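You operate a simulated robot arm through the tools that you are given. There is no shell and no other tool.

The job below is to be done with a simulated robot arm. You get a single attempt, and the scene is never put back.

TASK
Reconnect the battery, plus side first, so the strip lamp lights.
Fine: each clamp down on its post and its knob tight; close the red cover before the minus clamp goes on.

Only the result counts: the job must be done as asked and must still hold three seconds after the hand-in. Knocking over, shifting, dropping, spilling or breaking anything else fails it. A push-on lid holds only when it is set on centred and level and pressed home; a screw cap is set on level and turned clockwise until tight.

THE ROBOT
A 6-joint arm with a two-finger parallel gripper, fixed in place. Base frame: the origin is at the foot of the arm, x ahead of it, y to its left, z up. Lengths are in cm, angles in rad, forces in N, time in s.
With the tool pointing down near the work surface it reaches from about 26 to 66 cm from the base axis. Its first joint turns from -1.152 to 1.152 rad. Payload 2.9 kg.
Tool frame: the origin (TCP) lies between the finger pads and is the grasp point; the fingertips stand 3 cm ahead of it; z points along the fingers, y is the line along which they close. The gripper opens to 11 cm. The fingers are 2 cm wide and 1 cm thick; the gripper's body (4.8 by 11.2 cm) begins 5.5 cm behind the TCP.
Orientation is that of the tool frame in the base frame, as a unit quaternion [x, y, z, w]. With the fingers straight down and closing along the base's y, the tool's x points along the base's -x, its y along +y and its z along -z.

THE INTERFACE
- The arm moves only by the tool servo_tool. Its argument "deltas" is a list of rows, each a list of 7 numbers: the shift along the tool's x, y, z in units of 30 mm (1.0 is 30 mm), then the turn, a rotation vector about the tool's x, y, z in units of 5 degrees (1.0 is 5 degrees), then the opening in per cent of the stroke, from 0 (shut) to 100 (fully open). In form: [[tx, ty, tz, ax, ay, az, grip], ...]. A call has 1 to 20 rows; each row shifts and turns the commanded pose from where the row before left it, along the tool's axes as they then stand. A call with a number of a shift or a turn outside -1 to 1 is refused whole. Each row takes 0.2 s and may step no farther than 5 cm and 0.15 rad from the row before; otherwise, or with a gripper value out of range, the whole call is refused. Where a pose cannot be reached the arm comes as near as it can. A force on the tool above 40 N (or 10 N above the force at the start of the call, whichever is more), or a blocked arm, ends the call early, and 0.2 s more pass. The fingers move at their own pace (about 10.8 cm/s each) and stop on an object; they squeeze with about 42 N. The grip force told is the motor's: it shows also when the fingers shut on nothing. Time passes only in rows, and 0.2 s behind the last, so rows that do not move let the fingers close. It gives the time, the measured TCP pose, the force on the tool (base axes), the opening and the grip force at its end, in the units of the frame above (readings bear some noise), with the torque about the TCP (base axes, N m) and any sound that the robot's microphone picked up.
- Cameras (640 x 400 px; columns grow to the right, rows downward): "scene" is fixed at [5.79, 42.6, 139.82]; the picture's right is [-0.88, -0.48, 0.00], its down [-0.24, 0.45, -0.86] and it looks along [0.41, -0.76, -0.51] (base axes); focal length 309 px, centre (320, 200). "wrist" rides on the gripper at [7.2, 1.7, -10.3] in the tool frame; the picture's right is [-0.23, 0.97, 0.00], its down [-0.76, -0.18, -0.62] and it looks along [-0.61, -0.14, 0.78] (tool axes); focal length 222 px, centre (320, 200). There is no depth. A picture from a camera that has moved, and an enlarged one, comes with that camera's place and axes in the base frame and with its lens. The place of the scene camera against the robot may be out by one fixed shift of up to 1.2 cm in any direction.
- camera(camera): a new picture of that camera. No time passes.
- enlarge(camera, box): a new picture of the part [left, top, right, bottom] of that camera's present view, enlarged. No time passes.
- finish_job(): hands the job in; it is judged then, once.

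Nothing tells you positions but the pictures and the camera data. Unless the task says otherwise, let go and move clear before handing in.

The tools are called after "Emit:" as a command line: name --pt "numbers of a row" for each row, then --argument value for the rest, lists and objects as JSON in quotes. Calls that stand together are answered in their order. servo_tool: Moves the arm, as the interface text tells. Its arguments: {"type":"object","properties":{"deltas":{"type":"array","items":{"type":"array","items":{"type":"number"}}}},"required":["deltas"]} The other tools are called the same way: camera (camera) takes a picture; enlarge (camera, box) takes an enlarged picture of a part of a camera's view; finish_job () hands the job in.

At the start:

```text
t: 0.0
ee_pos: [42.47, -9.17, 113.35]
ee_rot: [0.0, 1.0, 0.0, 0.001]
contact_force: [-0.3, 0.5, -0.7]
ft_torque: [0.0, -0.02, -0.01]
finger_gap: 10.99
finger_force: 0.0
```

scene: 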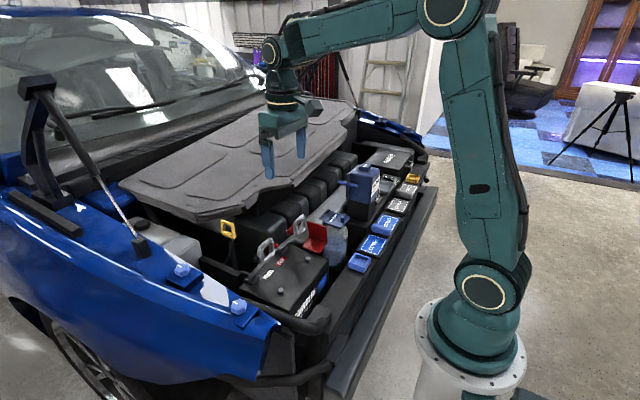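
wrist: 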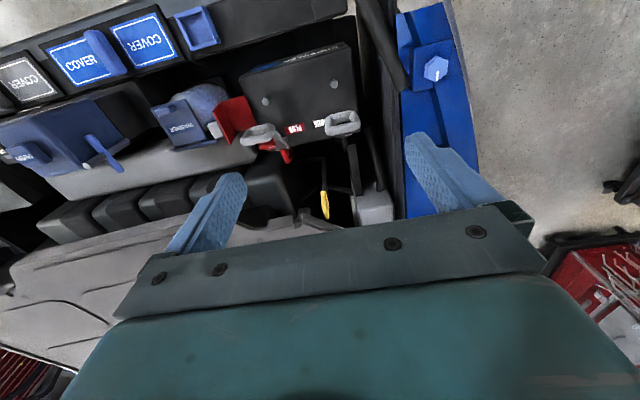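

I see an open engine bay with a battery (two posts), two loose clamps on cables, and a red cover near the plus side. I'll enlarge the views to locate everything first.

Emit:
enlarge --camera "scene" --box '[200, 180, 400, 330]'

Emit:
enlarge --camera "wrist" --box '[140, 30, 400, 220]'

```text
2.67 times, centred on (300, 255) of scene
camera zoom: at [5.79, 42.6, 139.82], right [-0.88, -0.48, 0.0], down [-0.24, 0.45, -0.86], along [0.41, -0.76, -0.51], focal length 825 px, centre (373, 53)
```

zoom: 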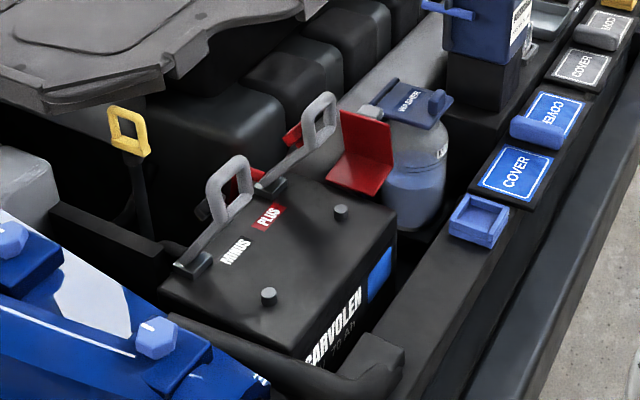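

```text
2.11 times, centred on (270, 125) of wrist
camera zoom: at [35.32, -7.64, 123.68], right [0.23, 0.97, 0.0], down [0.76, -0.18, 0.62], along [0.61, -0.14, -0.78], focal length 468 px, centre (425, 358)
```

zoom: 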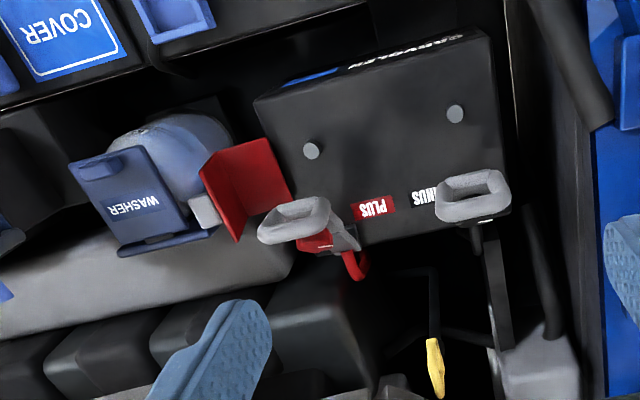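

The plus post looks to be near (46, -22, 72) and the minus post near (46, -7, 72). Both clamps stand up on arms hinged at the battery's far edge. I'll move the gripper closer, staying well above everything, to see the mechanism better.

Emit:
servo_tool --pt "0.1 -0.4 1 0 0 0 100" --pt "0.1 -0.4 1 0 0 0 100" --pt "0 -0.4 1 0 0 0 100" --pt "0 -0.4 0.8 0 0 0 100"

Emit:
camera --camera "wrist"

Emit:
enlarge --camera "scene" --box '[240, 210, 340, 270]'

```text
t: 1.0
ee_pos: [41.87, -14.17, 101.88]
ee_rot: [0.0, 1.0, 0.0, 0.0]
contact_force: [-1.2, -0.7, 0.1]
ft_torque: [-0.02, 0.01, -0.02]
finger_gap: 10.99
finger_force: 0.1
```

```text
taken
camera wrist: at [34.72, -12.46, 112.23], right [0.23, 0.97, 0.0], down [0.76, -0.18, 0.62], along [0.61, -0.14, -0.78], focal length 222 px, centre (320, 200)
```

wrist: 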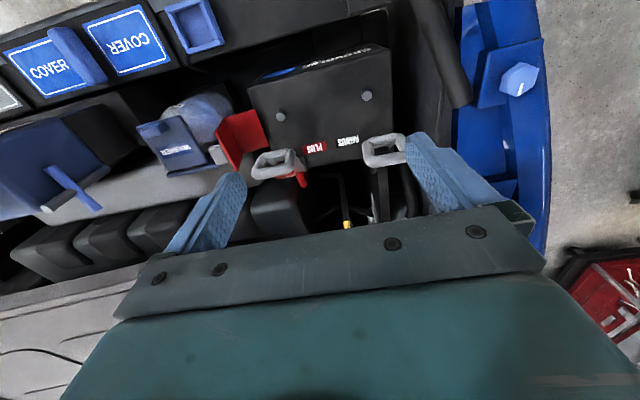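

```text
6.40 times, centred on (290, 240) of scene
camera zoom: at [5.79, 42.6, 139.82], right [-0.88, -0.48, 0.0], down [-0.24, 0.45, -0.86], along [0.41, -0.76, -0.51], focal length 1979 px, centre (512, -56)
```

zoom: 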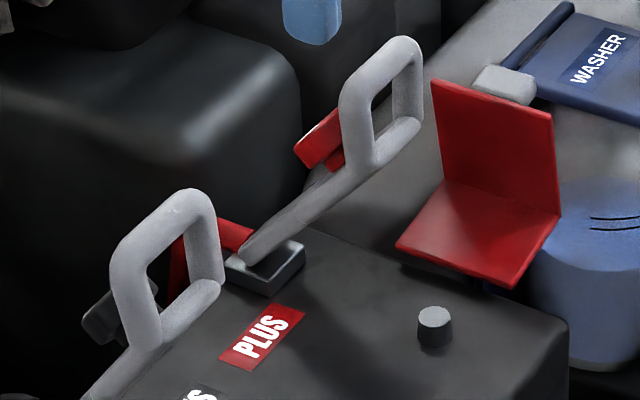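

The clamp arms end in grey loop handles, with red and black pieces behind them. I'll enlarge the wrist view of this area to understand the parts.

Emit:
enlarge --camera "wrist" --box '[200, 60, 440, 230]'

Emit:
enlarge --camera "wrist" --box '[230, 100, 340, 200]'

Emit:
enlarge --camera "scene" --box '[230, 230, 330, 300]'

```text
2.35 times, centred on (320, 145) of wrist
camera zoom: at [34.72, -12.46, 112.23], right [0.23, 0.97, 0.0], down [0.76, -0.18, 0.62], along [0.61, -0.14, -0.78], focal length 523 px, centre (320, 329)
```

zoom: 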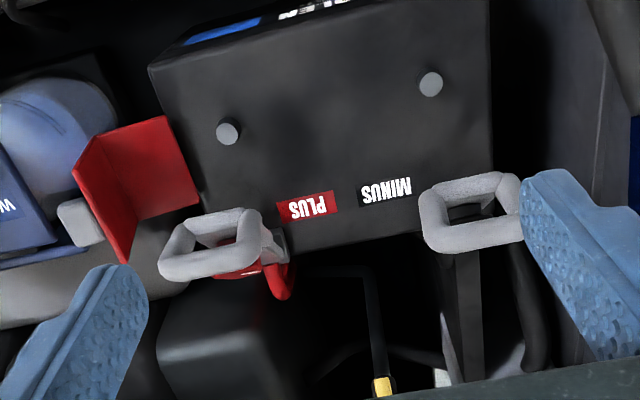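

```text
4.00 times, centred on (285, 150) of wrist
camera zoom: at [34.72, -12.46, 112.23], right [0.23, 0.97, 0.0], down [0.76, -0.18, 0.62], along [0.61, -0.14, -0.78], focal length 888 px, centre (460, 400)
```

zoom: 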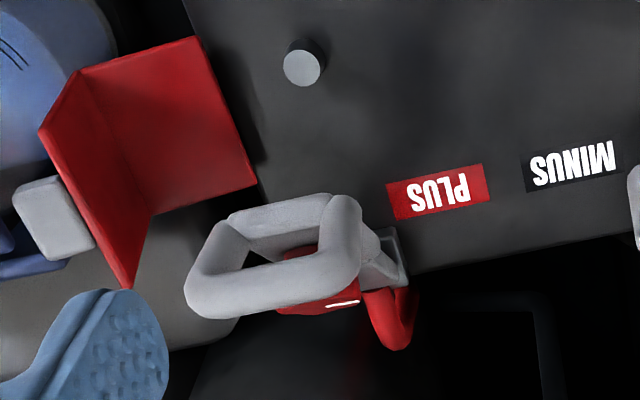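

```text
5.71 times, centred on (280, 265) of scene
camera zoom: at [5.79, 42.6, 139.82], right [-0.88, -0.48, 0.0], down [-0.24, 0.45, -0.86], along [0.41, -0.76, -0.51], focal length 1767 px, centre (549, -171)
```

zoom: 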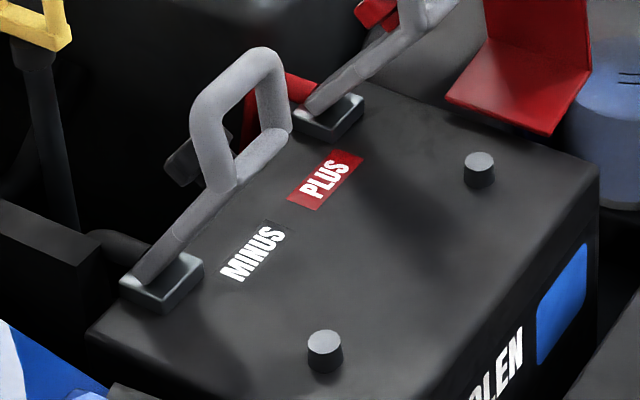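

The clamps seem to have a loop handle plus a small knob with a white mark. I'll back toward the robot, go lower and tilt the tool forward to see the clamps from the front.

Emit:
servo_tool --pt "0.5 0 0.8 0 0 0 100" --pt "0.5 0 0.8 0 0 0 100" --pt "0.5 0 0.8 0 0 0 100" --pt "0.5 0 0.8 0 0 0 100" --pt "0.2 0 0.8 0 0 0 100" --pt "0 0 0 0 -1 0 100" --pt "0 0 0 0 -1 0 100" --pt "0 0 0 0 -1 0 100" --pt "0 0 0 0 -1 0 100" --pt "0 0 0 0 -1 0 100"

Emit:
camera --camera "wrist"

Emit:
camera --camera "scene"

```text
t: 3.2
ee_pos: [35.15, -14.13, 89.89]
ee_rot: [-0.001, 0.976, 0.001, 0.218]
contact_force: [-0.4, 0.4, -0.2]
ft_torque: [-0.03, 0.02, 0.02]
finger_gap: 10.99
finger_force: 0.1
```

```text
taken
camera wrist: at [24.41, -12.44, 96.26], right [0.21, 0.97, 0.1], down [0.43, -0.18, 0.89], along [0.88, -0.14, -0.45], focal length 222 px, centre (320, 200)
```

wrist: 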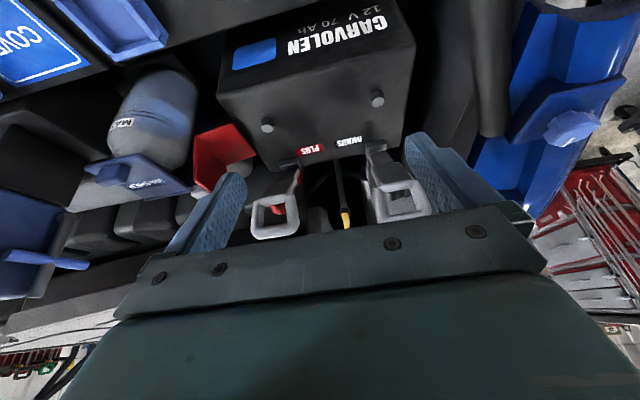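

```text
taken
```

scene: 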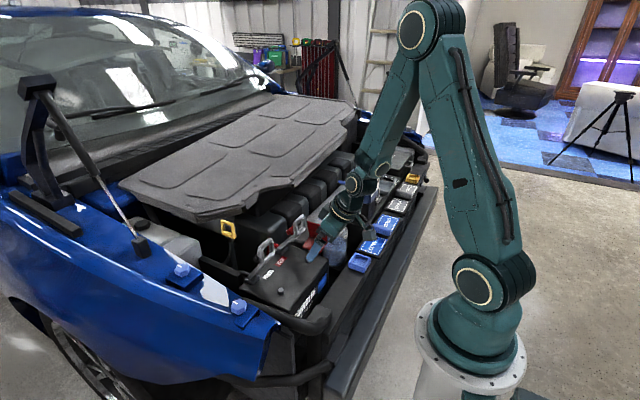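

Emit:
enlarge --camera "wrist" --box '[190, 80, 440, 245]'

Emit:
enlarge --camera "wrist" --box '[230, 130, 330, 245]'

Emit:
enlarge --camera "wrist" --box '[330, 130, 440, 225]'

```text
2.42 times, centred on (315, 162) of wrist
camera zoom: at [24.41, -12.44, 96.26], right [0.21, 0.97, 0.1], down [0.43, -0.18, 0.89], along [0.88, -0.14, -0.45], focal length 538 px, centre (332, 291)
```

zoom: 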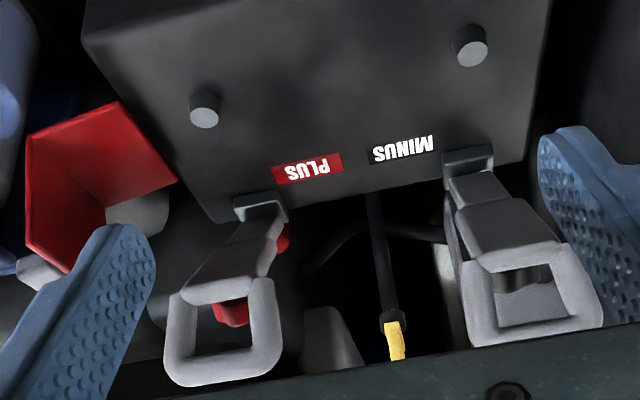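

```text
3.48 times, centred on (280, 188) of wrist
camera zoom: at [24.41, -12.44, 96.26], right [0.21, 0.97, 0.1], down [0.43, -0.18, 0.89], along [0.88, -0.14, -0.45], focal length 773 px, centre (459, 244)
```

zoom: 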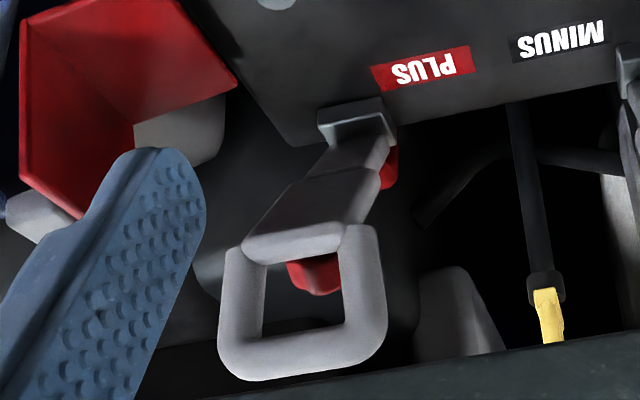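

```text
4.21 times, centred on (385, 178) of wrist
camera zoom: at [24.41, -12.44, 96.26], right [0.21, 0.97, 0.1], down [0.43, -0.18, 0.89], along [0.88, -0.14, -0.45], focal length 935 px, centre (46, 295)
```

zoom: 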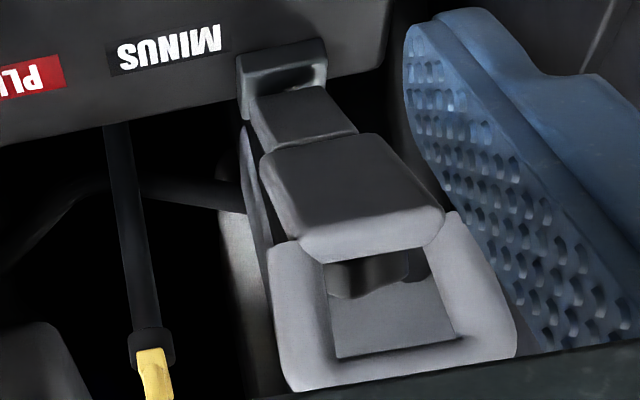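

The picture is clear now. Each clamp arm is hinged at the battery's rear edge (plus pivot about (57.5, -22.4, 71)) and leans up to a D-handle near (48, -22, 85), with the knob on its back side. I'll straighten the tool and go above the plus handle.

Emit:
servo_tool --pt "0 0 0 0 1 0 100" --pt "0 0 0 0 1 0 100" --pt "0 0 0 0 1 0 100" --pt "0 0 0 0 1 0 100" --pt "0 0 0 0 1 0 100" --pt "0 0 -0.9 0 0 0 100" --pt "0 0 -0.9 0 0 0 100" --pt "0 0 -0.9 0 0 0 100" --pt "-0.877 -0.538 0 0 0 0 100" --pt "-0.877 -0.538 0 0 0 0 100" --pt "-0.877 -0.538 0 0 0 0 100" --pt "-0.877 -0.538 0 0 0 0 100" --pt "-0.877 -0.538 0 0 0 0 100"

Emit:
camera --camera "wrist"

Emit:
enlarge --camera "scene" --box '[220, 160, 380, 280]'

```text
t: 6.0
ee_pos: [48.49, -22.24, 98.15]
ee_rot: [0.0, 1.0, 0.0, 0.0]
contact_force: [-0.7, 0.6, 0.4]
ft_torque: [-0.02, 0.01, 0.0]
finger_gap: 11.0
finger_force: 0.1
```

```text
taken
camera wrist: at [41.29, -20.49, 108.42], right [0.23, 0.97, 0.0], down [0.76, -0.18, 0.62], along [0.61, -0.14, -0.78], focal length 222 px, centre (320, 200)
```

wrist: 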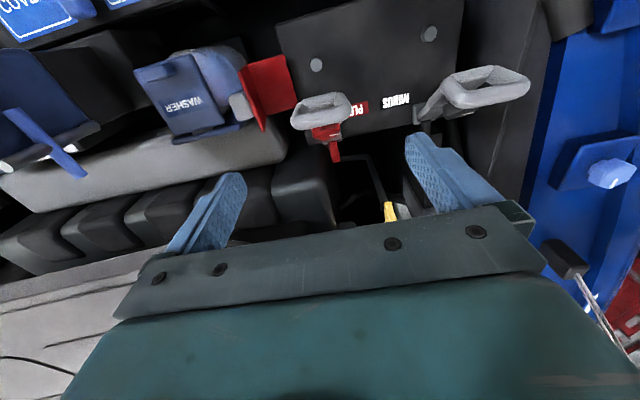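

```text
3.33 times, centred on (300, 220) of scene
camera zoom: at [5.78, 42.6, 139.82], right [-0.88, -0.48, 0.0], down [-0.24, 0.45, -0.86], along [0.41, -0.76, -0.51], focal length 1031 px, centre (387, 133)
```

zoom: 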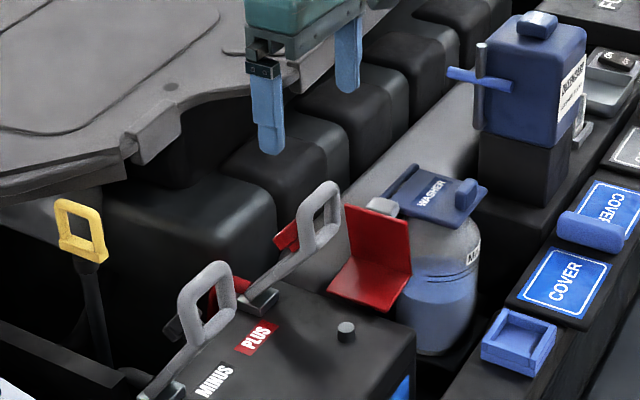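

Emit:
enlarge --camera "wrist" --box '[230, 40, 410, 170]'

```text
3.08 times, centred on (320, 105) of wrist
camera zoom: at [41.29, -20.49, 108.42], right [0.23, 0.97, 0.0], down [0.76, -0.18, 0.62], along [0.61, -0.14, -0.78], focal length 684 px, centre (320, 492)
```

zoom: 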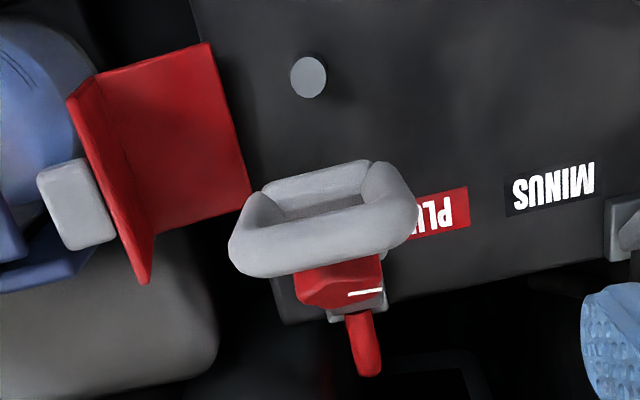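

The plus handle loop is centred at about (48.1, -22.0, 85), roughly 6 cm wide, with the red knob behind it at about (51.7, -21.8, 82.5). I'll descend around the loop and close on its sides.

Emit:
servo_tool --pt "0.13 0.097 0.8 0 0 0 100" --pt "0 0 0.9 0 0 0 100" --pt "0 0 0.9 0 0 0 100" --pt "0 0 0.9 0 0 0 100" --pt "0 0 0.8 0 0 0 100"

Emit:
camera --camera "wrist"

Emit:
enlarge --camera "scene" --box '[220, 180, 360, 280]'

```text
t: 7.2
ee_pos: [48.1, -22.01, 85.17]
ee_rot: [0.0, 1.0, 0.0, 0.0]
contact_force: [-0.5, 0.7, -0.1]
ft_torque: [0.0, 0.01, 0.03]
finger_gap: 11.01
finger_force: 0.0
```

```text
taken
camera wrist: at [40.87, -20.21, 95.42], right [0.23, 0.97, 0.0], down [0.76, -0.18, 0.62], along [0.61, -0.14, -0.78], focal length 222 px, centre (320, 200)
```

wrist: 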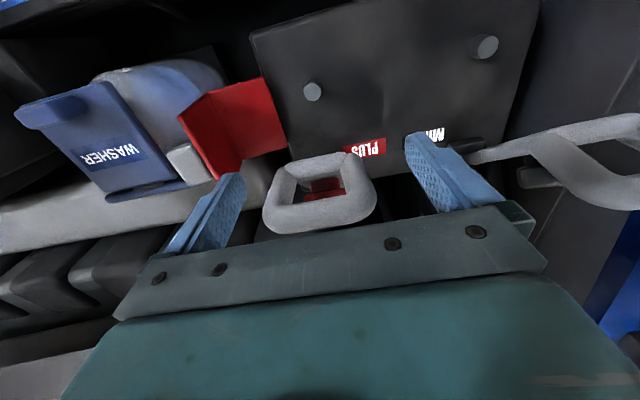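

```text
4.00 times, centred on (290, 230) of scene
camera zoom: at [5.79, 42.6, 139.82], right [-0.88, -0.48, 0.0], down [-0.24, 0.45, -0.86], along [0.41, -0.76, -0.51], focal length 1237 px, centre (440, 80)
```

zoom: 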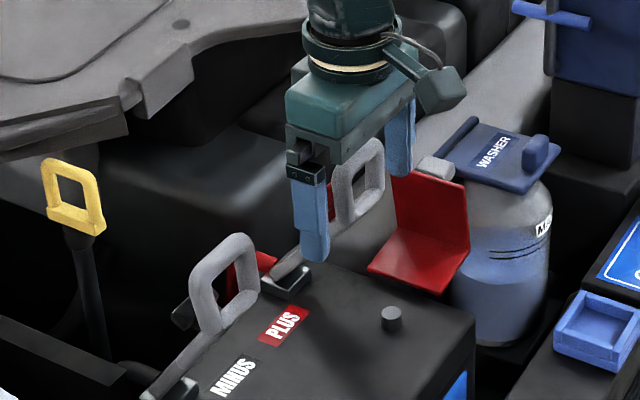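

The loop sits between the fingers. Closing on it now.

Emit:
servo_tool --pt "0 0 0 0 0 0 40" --pt "0 0 0 0 0 0 40" --pt "0 0 0 0 0 0 40"

Emit:
camera --camera "wrist"

```text
t: 8.0
ee_pos: [48.07, -21.93, 85.23]
ee_rot: [0.002, 1.0, -0.001, 0.0]
contact_force: [2.6, -14.9, -8.1]
ft_torque: [-0.14, 0.12, -0.08]
finger_gap: 6.02
finger_force: 44.8
```

```text
taken
camera wrist: at [40.89, -20.34, 95.43], right [0.23, 0.97, 0.0], down [0.76, -0.18, 0.62], along [0.61, -0.15, -0.78], focal length 222 px, centre (320, 200)
```

wrist: 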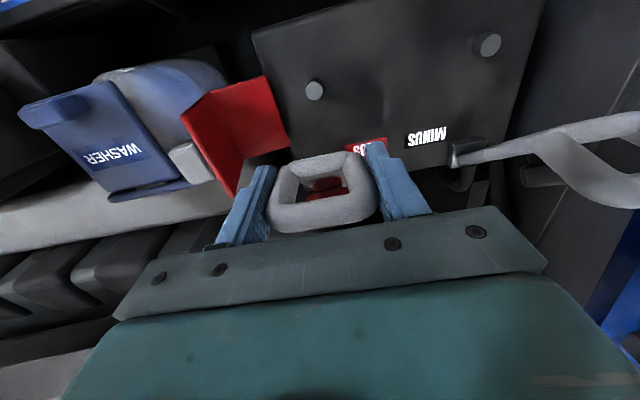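

Gripped at 6.0 cm. Now I'll swing the arm down along its arc in small steps, turning the tool with it and watching the force.

Emit:
servo_tool --pt "0.393 -0.04 0.293 0 -1 0 40" --pt "0.393 0 0.293 0 -1 0 40"

```text
t: 8.6
ee_pos: [46.03, -22.05, 83.49]
ee_rot: [-0.001, 0.996, -0.001, 0.091]
contact_force: [13.4, -11.9, -2.4]
ft_torque: [-0.08, -1.04, 0.26]
finger_gap: 6.03
finger_force: 45.2
```

Emit:
servo_tool --pt "0.393 -0.03 0.293 0 -1 0 40" --pt "0.393 0 0.293 0 -1 0 40"

Emit:
enlarge --camera "scene" --box '[220, 180, 360, 280]'

```text
t: 9.2
ee_pos: [43.94, -22.02, 81.08]
ee_rot: [-0.001, 0.984, 0.001, 0.176]
contact_force: [18.4, -5.2, -5.4]
ft_torque: [0.05, -0.8, 0.14]
finger_gap: 6.03
finger_force: 45.1
```

```text
4.00 times, centred on (290, 230) of scene
camera zoom: at [5.83, 42.58, 139.82], right [-0.88, -0.48, 0.0], down [-0.24, 0.45, -0.86], along [0.41, -0.76, -0.51], focal length 1237 px, centre (440, 80)
```

zoom: 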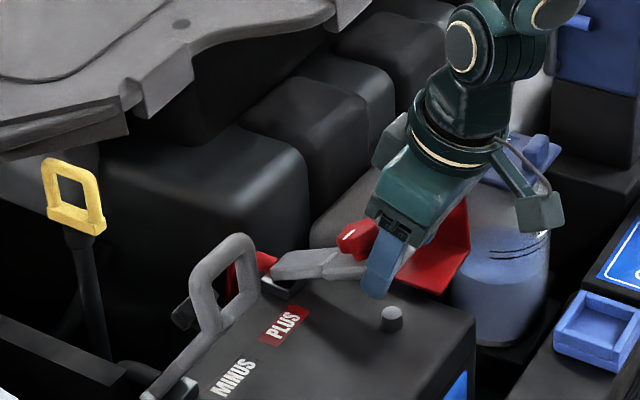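

Emit:
servo_tool --pt "0.34 -0.03 0.37 0 -1 0 40" --pt "0.365 0 0.335 0 -1 0 40"

Emit:
enlarge --camera "scene" --box '[220, 180, 360, 280]'

```text
t: 9.8
ee_pos: [42.66, -22.01, 78.29]
ee_rot: [0.0, 0.966, 0.002, 0.258]
contact_force: [3.1, 5.5, 4.4]
ft_torque: [0.34, -0.83, 0.14]
finger_gap: 6.03
finger_force: 45.2
```

```text
4.00 times, centred on (290, 230) of scene
camera zoom: at [5.78, 42.61, 139.81], right [-0.88, -0.48, 0.0], down [-0.24, 0.45, -0.86], along [0.41, -0.76, -0.51], focal length 1237 px, centre (440, 80)
```

zoom: 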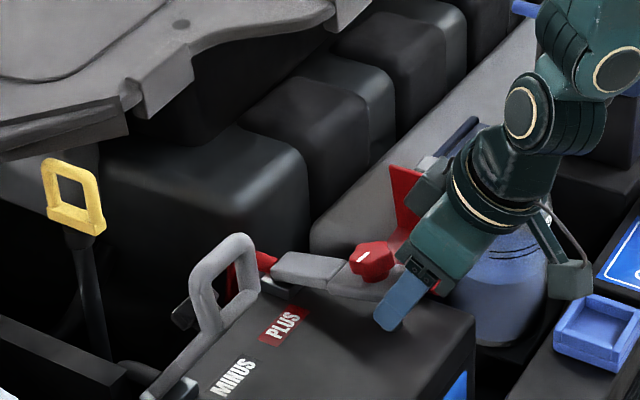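

Emit:
servo_tool --pt "0.37 0.02 0.32 0 -1 0 40" --pt "0.37 0.02 0.32 0 -1 0 40"

Emit:
enlarge --camera "scene" --box '[240, 210, 340, 280]'

Emit:
camera --camera "wrist"

```text
t: 10.4
ee_pos: [42.03, -22.01, 76.14]
ee_rot: [0.0, 0.941, 0.0, 0.34]
contact_force: [-11.5, 4.3, 16.8]
ft_torque: [-0.53, -0.27, 0.24]
finger_gap: 6.04
finger_force: 45.0
stopped in row 2: the force on the tool passed its limit at 58 N (the readings are from after the stop); the commanded pose is now the measured one
```

```text
5.71 times, centred on (290, 245) of scene
camera zoom: at [5.74, 42.62, 139.81], right [-0.88, -0.48, 0.0], down [-0.24, 0.45, -0.86], along [0.41, -0.76, -0.51], focal length 1767 px, centre (491, -57)
```

zoom: 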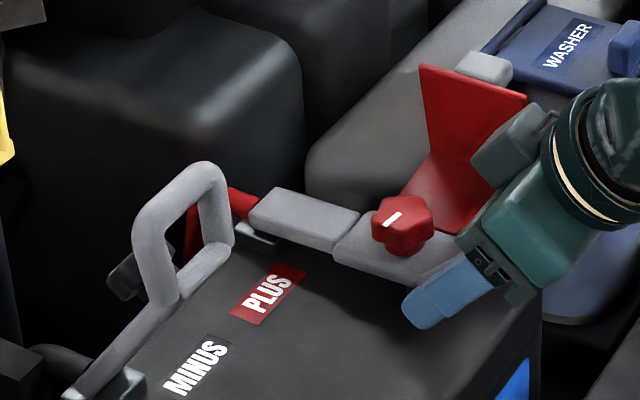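

```text
taken
camera wrist: at [29.95, -20.4, 79.43], right [0.17, 0.97, 0.14], down [0.19, -0.18, 0.97], along [0.97, -0.14, -0.21], focal length 222 px, centre (320, 200)
```

wrist: 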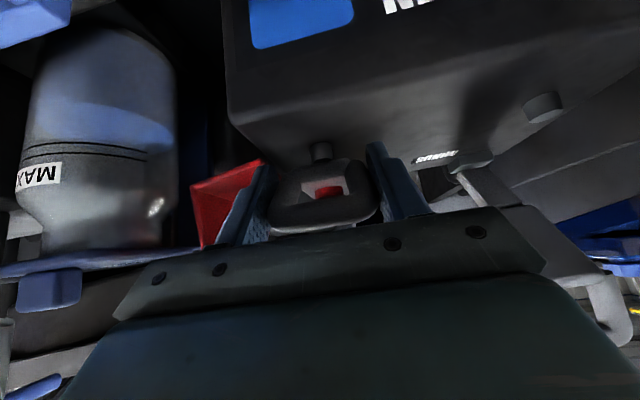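

Emit:
enlarge --camera "wrist" --box '[230, 110, 430, 240]'

Emit:
enlarge --camera "scene" --box '[280, 235, 330, 270]'

```text
3.08 times, centred on (330, 175) of wrist
camera zoom: at [29.95, -20.4, 79.43], right [0.17, 0.97, 0.14], down [0.19, -0.18, 0.97], along [0.97, -0.14, -0.21], focal length 684 px, centre (289, 277)
```

zoom: 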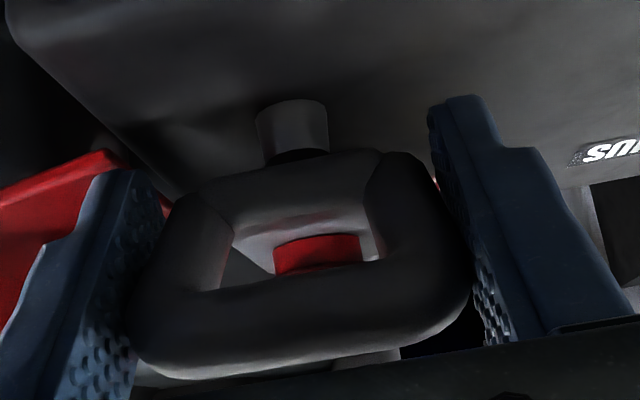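

```text
11.43 times, centred on (305, 252) of scene
camera zoom: at [5.74, 42.62, 139.81], right [-0.88, -0.48, 0.0], down [-0.24, 0.45, -0.86], along [0.41, -0.76, -0.51], focal length 3534 px, centre (491, -400)
```

zoom: 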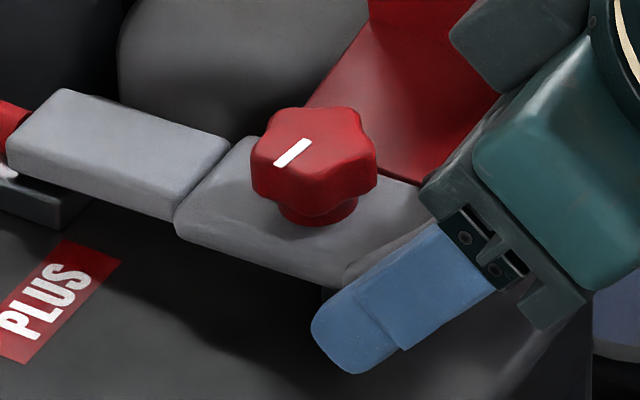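

The plus arm is nearly level (about 3° up) and the force limit tripped as it met resistance. I'll settle and read the force before pressing gently further.

Emit:
servo_tool --pt "0 0 0 0 0 0 40"

Emit:
camera --camera "scene"

```text
t: 10.8
ee_pos: [42.05, -22.05, 76.12]
ee_rot: [0.001, 0.941, -0.001, 0.339]
contact_force: [-16.2, 6.5, 24.4]
ft_torque: [-0.85, -0.88, 0.17]
finger_gap: 6.02
finger_force: 44.3
```

```text
taken
```

scene: 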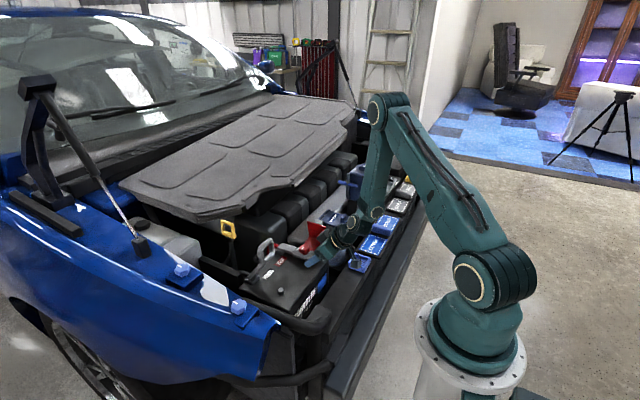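

Emit:
servo_tool --pt "0.064 -0.03 -0.053 0 0 0 40" --pt "0 0 0 0 0 0 40"

```text
t: 11.4
ee_pos: [42.14, -21.99, 76.1]
ee_rot: [-0.002, 0.94, 0.001, 0.341]
contact_force: [13.4, 17.5, 17.3]
ft_torque: [-1.45, 0.63, -0.57]
finger_gap: 6.03
finger_force: 44.8
```

Emit:
servo_tool --pt "-0.026 0.035 0.021 0 0 0 40" --pt "0.032 0 0.038 0 -0.1 0 40"

```text
t: 12.0
ee_pos: [42.0, -21.98, 76.08]
ee_rot: [-0.001, 0.939, 0.0, 0.345]
contact_force: [1.7, 14.7, 35.4]
ft_torque: [-1.87, 0.69, -0.25]
finger_gap: 6.03
finger_force: 45.1
```

It's now firmly blocked with 35 N up, and the torque hints at contact on the -y side. I'll check whether a finger is touching the red cover or the head is simply seated.

Emit:
enlarge --camera "wrist" --box '[170, 120, 290, 260]'

Emit:
enlarge --camera "wrist" --box '[270, 110, 400, 200]'

Emit:
enlarge --camera "scene" --box '[270, 220, 350, 280]'

```text
2.86 times, centred on (230, 190) of wrist
camera zoom: at [29.89, -20.39, 79.22], right [0.17, 0.97, 0.15], down [0.18, -0.18, 0.97], along [0.97, -0.14, -0.2], focal length 635 px, centre (577, 229)
```

zoom: 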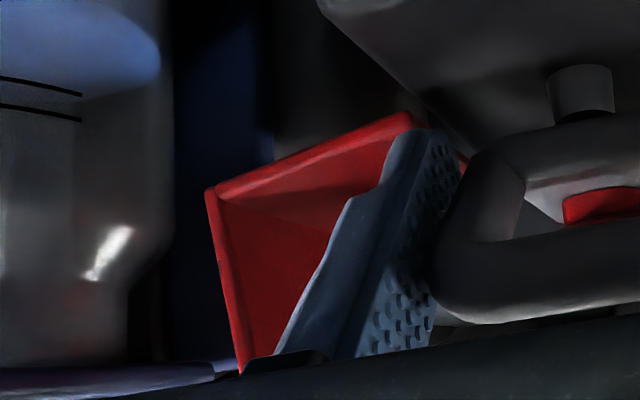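

```text
4.44 times, centred on (335, 155) of wrist
camera zoom: at [29.89, -20.39, 79.22], right [0.17, 0.97, 0.15], down [0.18, -0.18, 0.97], along [0.97, -0.14, -0.2], focal length 987 px, centre (253, 400)
```

zoom: 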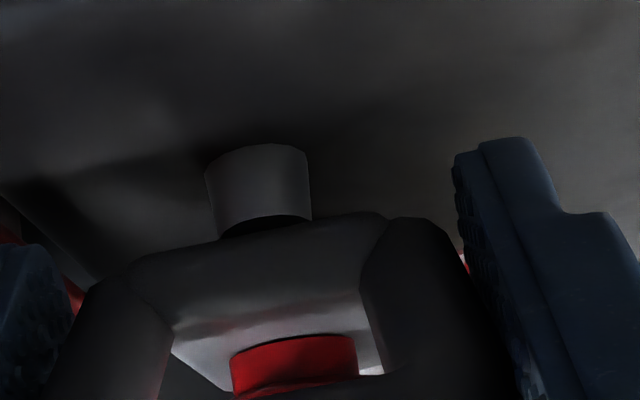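

```text
6.67 times, centred on (310, 250) of scene
camera zoom: at [5.74, 42.66, 139.8], right [-0.88, -0.48, 0.0], down [-0.24, 0.45, -0.86], along [0.41, -0.76, -0.51], focal length 2062 px, centre (387, -133)
```

zoom: 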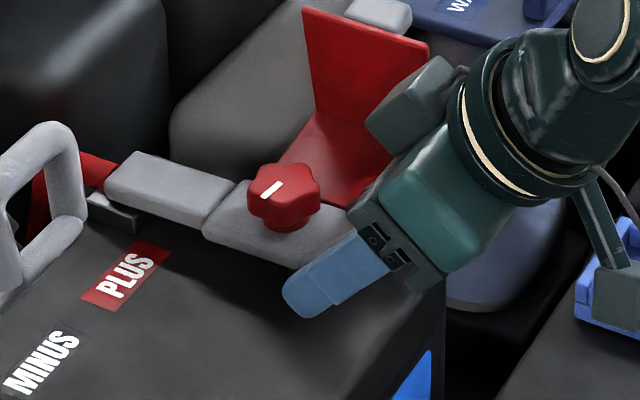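

The -y finger's tip lies right at the red cover's inner corner, so it's likely blocking. I'll relieve the load, open a little, back straight out and then press the clamp down from above instead.

Emit:
servo_tool --pt "-0.064 -0.08 -0.077 0 0 0 40" --pt "0 0 0 0 0 0 62" --pt "0 0 0 0 0 0 62" --pt "0 0 -0.7 0 0 0 62" --pt "0 0 -1 0 0 0 62" --pt "0 0 -1 0 0 0 62"

Emit:
camera --camera "wrist"

Emit:
enlarge --camera "scene" --box '[250, 210, 350, 280]'

```text
t: 13.4
ee_pos: [36.6, -22.42, 82.45]
ee_rot: [-0.001, 0.939, 0.0, 0.343]
contact_force: [0.3, 0.5, 1.0]
ft_torque: [0.0, 0.02, 0.0]
finger_gap: 6.82
finger_force: 0.1
```

```text
taken
camera wrist: at [24.51, -20.73, 85.66], right [0.17, 0.97, 0.15], down [0.18, -0.18, 0.97], along [0.97, -0.14, -0.21], focal length 222 px, centre (320, 200)
```

wrist: 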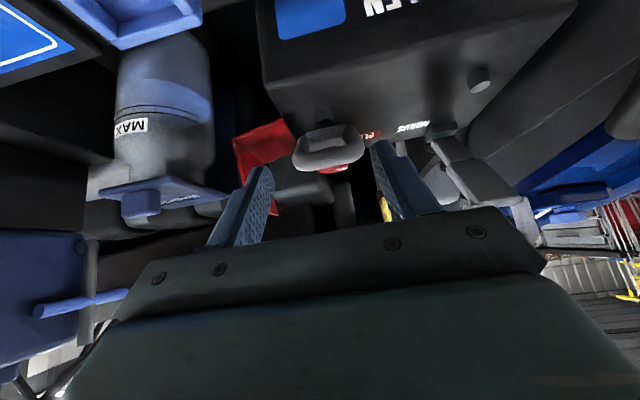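

```text
5.71 times, centred on (300, 245) of scene
camera zoom: at [5.79, 42.6, 139.82], right [-0.88, -0.48, 0.0], down [-0.24, 0.45, -0.86], along [0.41, -0.76, -0.51], focal length 1767 px, centre (434, -57)
```

zoom: 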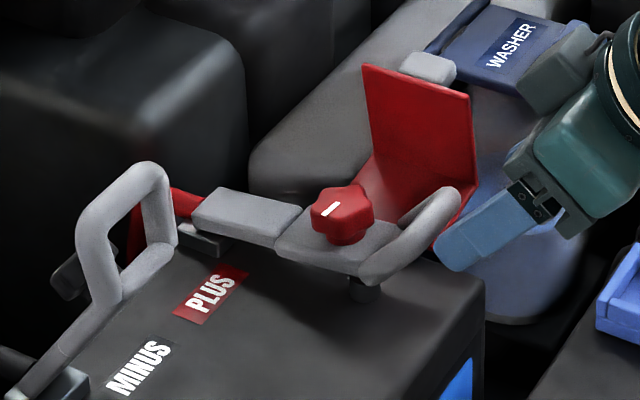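

Emit:
enlarge --camera "scene" --box '[285, 235, 335, 270]'

Emit:
enlarge --camera "wrist" --box '[220, 80, 400, 220]'

```text
11.43 times, centred on (310, 252) of scene
camera zoom: at [5.79, 42.6, 139.82], right [-0.88, -0.48, 0.0], down [-0.24, 0.45, -0.86], along [0.41, -0.76, -0.51], focal length 3534 px, centre (434, -400)
```

zoom: 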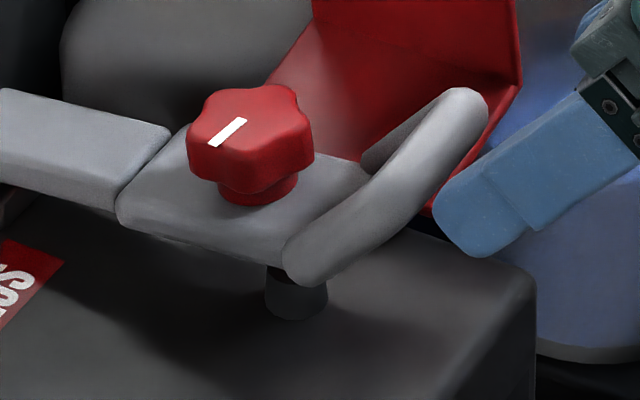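

```text
2.86 times, centred on (310, 150) of wrist
camera zoom: at [24.51, -20.73, 85.66], right [0.17, 0.97, 0.15], down [0.18, -0.18, 0.97], along [0.97, -0.14, -0.21], focal length 635 px, centre (349, 343)
```

zoom: 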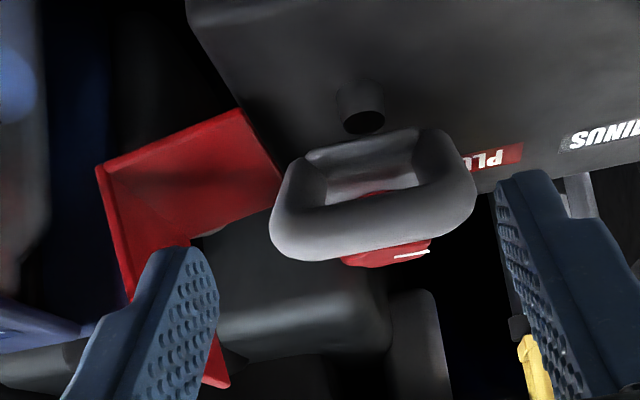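

The clamp is still about 2 cm above the post (post top about 72.7), so the finger had been catching on the cover corner. I'll straighten the tool, close the fingers, and press down on the loop's top bar from above.

Emit:
servo_tool --pt "0 0 -1 0 0 0 30" --pt "0 0 0 0 1 0 0" --pt "0 0 0 0 1 0 0" --pt "0 0 0 0 1 0 0" --pt "0 0 0 0 1 0 0" --pt "0 0 0 0 1 0 0" --pt "0 0 0 0 1 0 0" --pt "0 0 0 0 1 0 0" --pt "0 0 0 0 1 0 0" --pt "-0.9 0.06 0 0 0 0 0" --pt "-0.9 0.06 0 0 0 0 0"

Emit:
camera --camera "wrist"

Emit:
enlarge --camera "scene" --box '[260, 200, 360, 270]'

```text
t: 15.8
ee_pos: [40.09, -22.01, 84.66]
ee_rot: [0.001, 1.0, 0.0, 0.001]
contact_force: [-0.3, -0.1, 0.1]
ft_torque: [0.0, -0.06, -0.01]
finger_gap: 0.01
finger_force: 38.0
```

```text
taken
camera wrist: at [32.95, -20.3, 94.97], right [0.23, 0.97, 0.0], down [0.76, -0.18, 0.62], along [0.61, -0.14, -0.78], focal length 222 px, centre (320, 200)
```

wrist: 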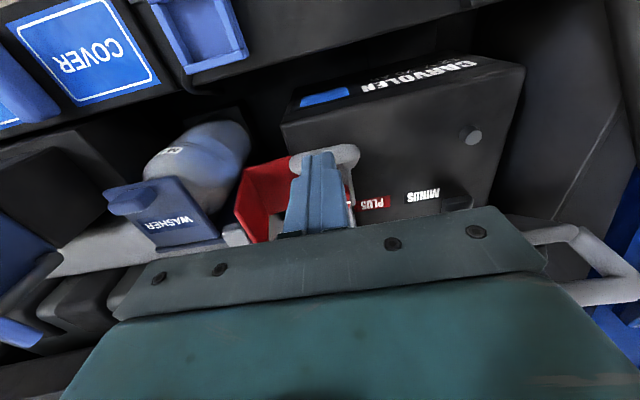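

```text
5.71 times, centred on (310, 235) of scene
camera zoom: at [5.78, 42.6, 139.82], right [-0.88, -0.48, 0.0], down [-0.24, 0.45, -0.86], along [0.41, -0.76, -0.51], focal length 1767 px, centre (377, 0)
```

zoom: 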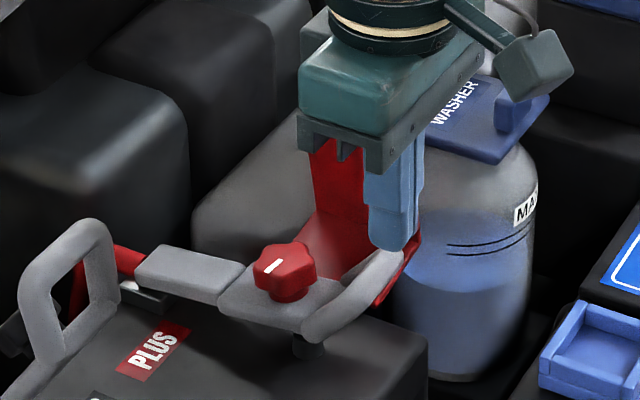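

The closed fingertips sit right above the loop's top bar. Pressing down in small steps now.

Emit:
servo_tool --pt "-0.1 0 0.3 0 0 0 0" --pt "0 0 0.3 0 0 0 0" --pt "0 0 0.2 0 0 0 0" --pt "0 0 0.15 0 0 0 0"

```text
t: 16.8
ee_pos: [40.4, -22.03, 81.86]
ee_rot: [-0.002, 1.0, -0.001, 0.002]
contact_force: [0.2, -0.4, -1.1]
ft_torque: [0.0, -0.02, -0.01]
finger_gap: 0.02
finger_force: 37.6
```

Emit:
servo_tool --pt "0 0 0.15 0 0 0 0" --pt "0 0 0.15 0 0 0 0" --pt "0 0 0.15 0 0 0 0" --pt "0 0 0.15 0 0 0 0"

Emit:
enlarge --camera "scene" --box '[270, 215, 350, 275]'

```text
t: 17.8
ee_pos: [40.43, -21.92, 80.7]
ee_rot: [-0.001, 1.0, 0.0, 0.001]
contact_force: [-5.6, 3.2, 14.6]
ft_torque: [0.15, 0.14, 0.0]
finger_gap: 0.0
finger_force: 37.5
stopped in row 4: the force on the tool passed its limit at 49 N (the readings are from after the stop); the commanded pose is now the measured one
```

```text
6.67 times, centred on (310, 245) of scene
camera zoom: at [5.75, 42.61, 139.81], right [-0.88, -0.48, 0.0], down [-0.24, 0.45, -0.86], along [0.41, -0.76, -0.51], focal length 2062 px, centre (387, -100)
```

zoom: 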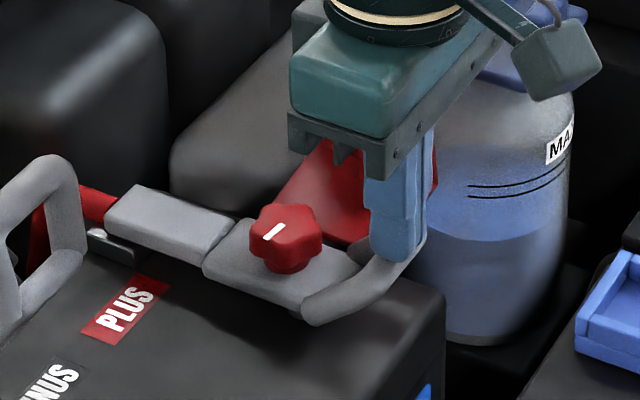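

Emit:
servo_tool --pt "0.3 0 -1 0 0 0 0" --pt "0.6 0 -1 0 0 0 0" --pt "0.6 0 -0.6 0 0 0 0"

Emit:
enlarge --camera "scene" --box '[270, 225, 340, 275]'

Emit:
enlarge --camera "wrist" --box '[220, 80, 420, 220]'

```text
t: 18.6
ee_pos: [35.92, -21.96, 88.38]
ee_rot: [-0.002, 1.0, 0.0, 0.0]
contact_force: [0.7, 0.0, 0.5]
ft_torque: [0.02, -0.01, 0.0]
finger_gap: 0.01
finger_force: 38.0
```

```text
8.00 times, centred on (305, 250) of scene
camera zoom: at [5.79, 42.6, 139.82], right [-0.88, -0.48, 0.0], down [-0.24, 0.45, -0.86], along [0.41, -0.76, -0.51], focal length 2474 px, centre (440, -200)
```

zoom: 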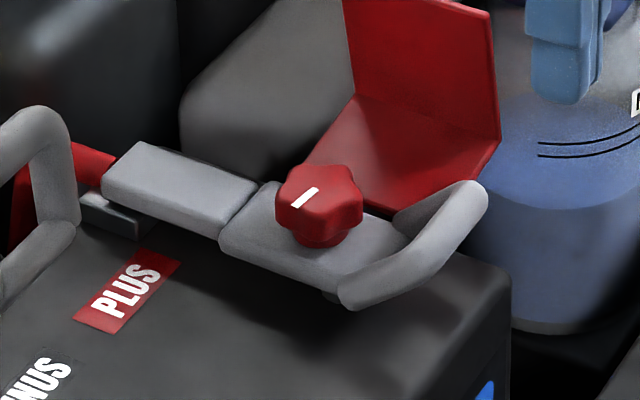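

```text
2.86 times, centred on (320, 150) of wrist
camera zoom: at [28.8, -20.27, 98.71], right [0.23, 0.97, 0.0], down [0.76, -0.18, 0.63], along [0.61, -0.14, -0.78], focal length 635 px, centre (320, 343)
```

zoom: 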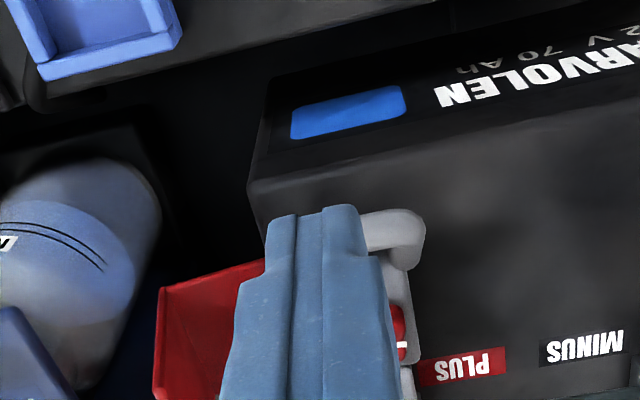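

The clamp has moved further down and met a hard stop. I'll tilt to look from the front and check that it sits on the post.

Emit:
servo_tool --pt "0 0 0 0 -1 0 80" --pt "0 0 0 0 -1 0 80" --pt "0 0 0 0 -1 0 80" --pt "0 0 0 0 -1 0 80" --pt "0 0 0 0 -1 0 80" --pt "0.5 0 0 0 -1 0 80" --pt "0.5 0 0 0 -1 0 80" --pt "0.5 0 0 0 -1 0 80"

Emit:
camera --camera "wrist"

Emit:
enlarge --camera "wrist" --box '[230, 70, 390, 180]'

```text
t: 20.4
ee_pos: [32.2, -21.97, 86.12]
ee_rot: [-0.001, 0.939, -0.001, 0.344]
contact_force: [0.2, 0.6, 1.1]
ft_torque: [0.01, -0.01, 0.02]
finger_gap: 8.82
finger_force: 0.0
```

```text
taken
camera wrist: at [19.99, -20.26, 89.31], right [0.17, 0.97, 0.14], down [0.18, -0.18, 0.97], along [0.97, -0.14, -0.21], focal length 222 px, centre (320, 200)
```

wrist: 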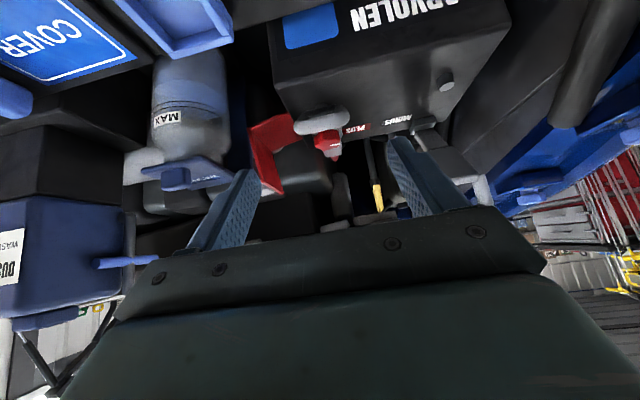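

```text
3.64 times, centred on (310, 125) of wrist
camera zoom: at [19.99, -20.26, 89.31], right [0.17, 0.97, 0.14], down [0.18, -0.18, 0.97], along [0.97, -0.14, -0.21], focal length 808 px, centre (356, 473)
```

zoom: 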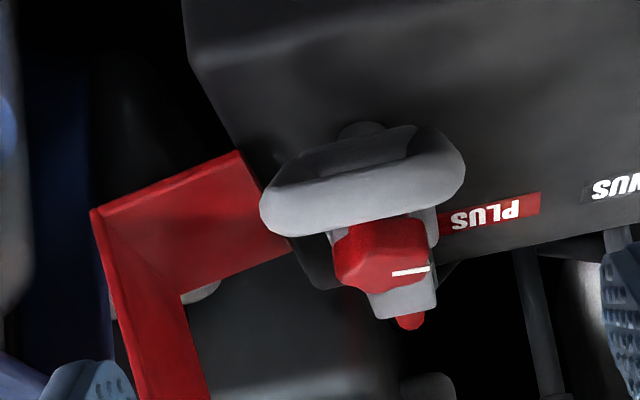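

The clamp appears down on the plus post. Next I'll go above the red knob (about (46.5, -22.2, 76)) with the tool vertical, and look at it closely before gripping.

Emit:
servo_tool --pt "0 0 0 0 1 0 80" --pt "0 0 0 0 1 0 80" --pt "0 0 0 0 1 0 80" --pt "0 0 0 0 1 0 80" --pt "0 0 0 0 1 0 80" --pt "0 0 0 0 1 0 80" --pt "0 0 0 0 1 0 80" --pt "0 0 0 0 1 0 80" --pt "-0.93 0 0 0 0 0 80" --pt "-0.93 0 0 0 0 0 80" --pt "-0.93 0 0 0 0 0 80" --pt "-0.93 0 0 0 0 0 80" --pt "-0.93 0 0 0 0 0 80"

Emit:
camera --camera "wrist"

Emit:
enlarge --camera "wrist" --box '[230, 60, 410, 180]'

Emit:
enlarge --camera "scene" --box '[270, 215, 350, 275]'

```text
t: 23.2
ee_pos: [46.09, -21.95, 86.07]
ee_rot: [0.0, 1.0, -0.001, 0.0]
contact_force: [0.4, 0.7, -0.8]
ft_torque: [0.0, 0.0, 0.02]
finger_gap: 8.8
finger_force: 0.1
```

```text
taken
camera wrist: at [38.86, -20.29, 96.36], right [0.23, 0.97, 0.0], down [0.76, -0.18, 0.63], along [0.61, -0.14, -0.78], focal length 222 px, centre (320, 200)
```

wrist: 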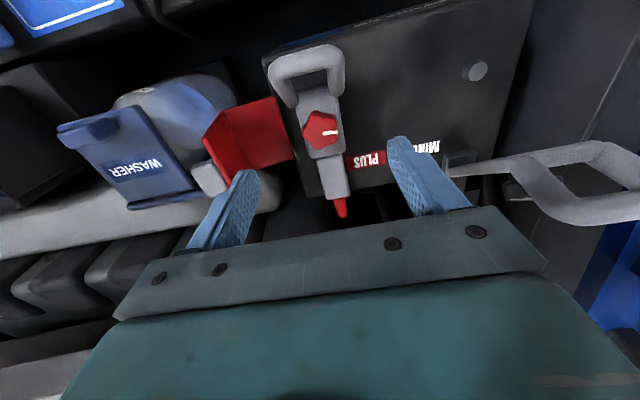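

```text
3.33 times, centred on (320, 120) of wrist
camera zoom: at [38.86, -20.29, 96.36], right [0.23, 0.97, 0.0], down [0.76, -0.18, 0.63], along [0.61, -0.14, -0.78], focal length 740 px, centre (320, 467)
```

zoom: 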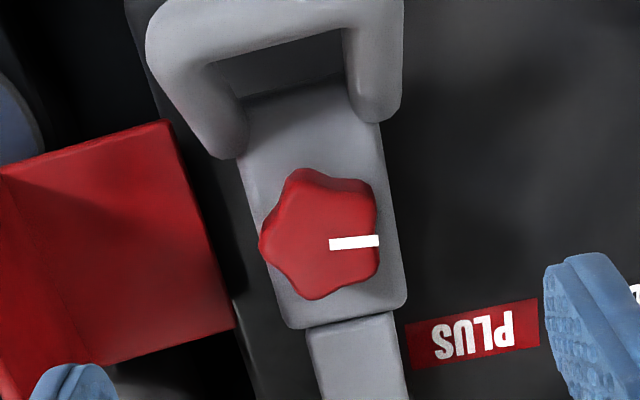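

```text
6.67 times, centred on (310, 245) of scene
camera zoom: at [5.78, 42.6, 139.82], right [-0.88, -0.48, 0.0], down [-0.24, 0.45, -0.86], along [0.41, -0.76, -0.51], focal length 2062 px, centre (387, -100)
```

zoom: 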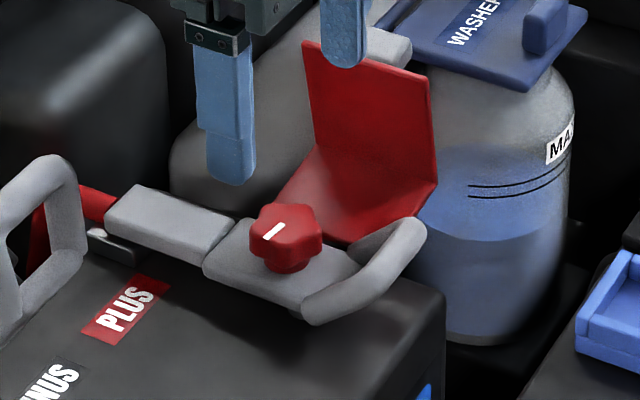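

I see the knob clearly: it is 5-lobed, about 3.3 cm across, centred near (46.6, -22.05) with its top at z about 76.4, and its white mark points to +y. I'll lower the open fingers over it, tips just above the handle legs.

Emit:
servo_tool --pt "-0.17 -0.033 0 0 0 0 50" --pt "0 0 0.85 0 0 0 50" --pt "0 0 0.85 0 0 0 50" --pt "0 0 0.7 0 0 0 50"

Emit:
enlarge --camera "wrist" --box '[210, 50, 430, 220]'

Emit:
enlarge --camera "scene" --box '[270, 215, 350, 275]'

```text
t: 24.2
ee_pos: [46.56, -22.02, 78.92]
ee_rot: [-0.001, 1.0, 0.0, 0.002]
contact_force: [-0.5, 0.2, -0.5]
ft_torque: [-0.01, -0.03, 0.0]
finger_gap: 5.51
finger_force: 0.0
```

```text
2.35 times, centred on (320, 135) of wrist
camera zoom: at [39.39, -20.37, 89.2], right [0.23, 0.97, 0.0], down [0.76, -0.18, 0.63], along [0.61, -0.14, -0.78], focal length 523 px, centre (320, 353)
```

zoom: 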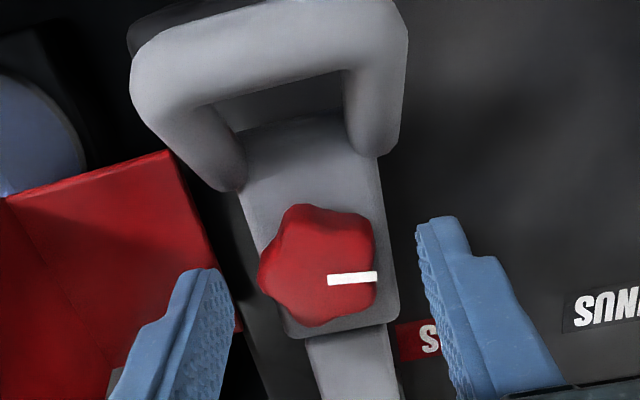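

```text
6.67 times, centred on (310, 245) of scene
camera zoom: at [5.79, 42.6, 139.82], right [-0.88, -0.48, 0.0], down [-0.24, 0.45, -0.86], along [0.41, -0.76, -0.51], focal length 2062 px, centre (387, -100)
```

zoom: 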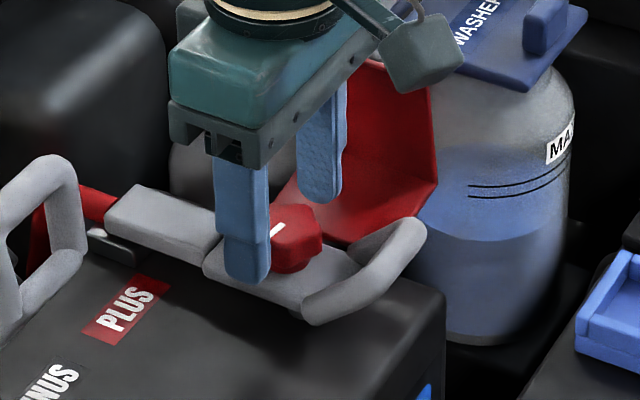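

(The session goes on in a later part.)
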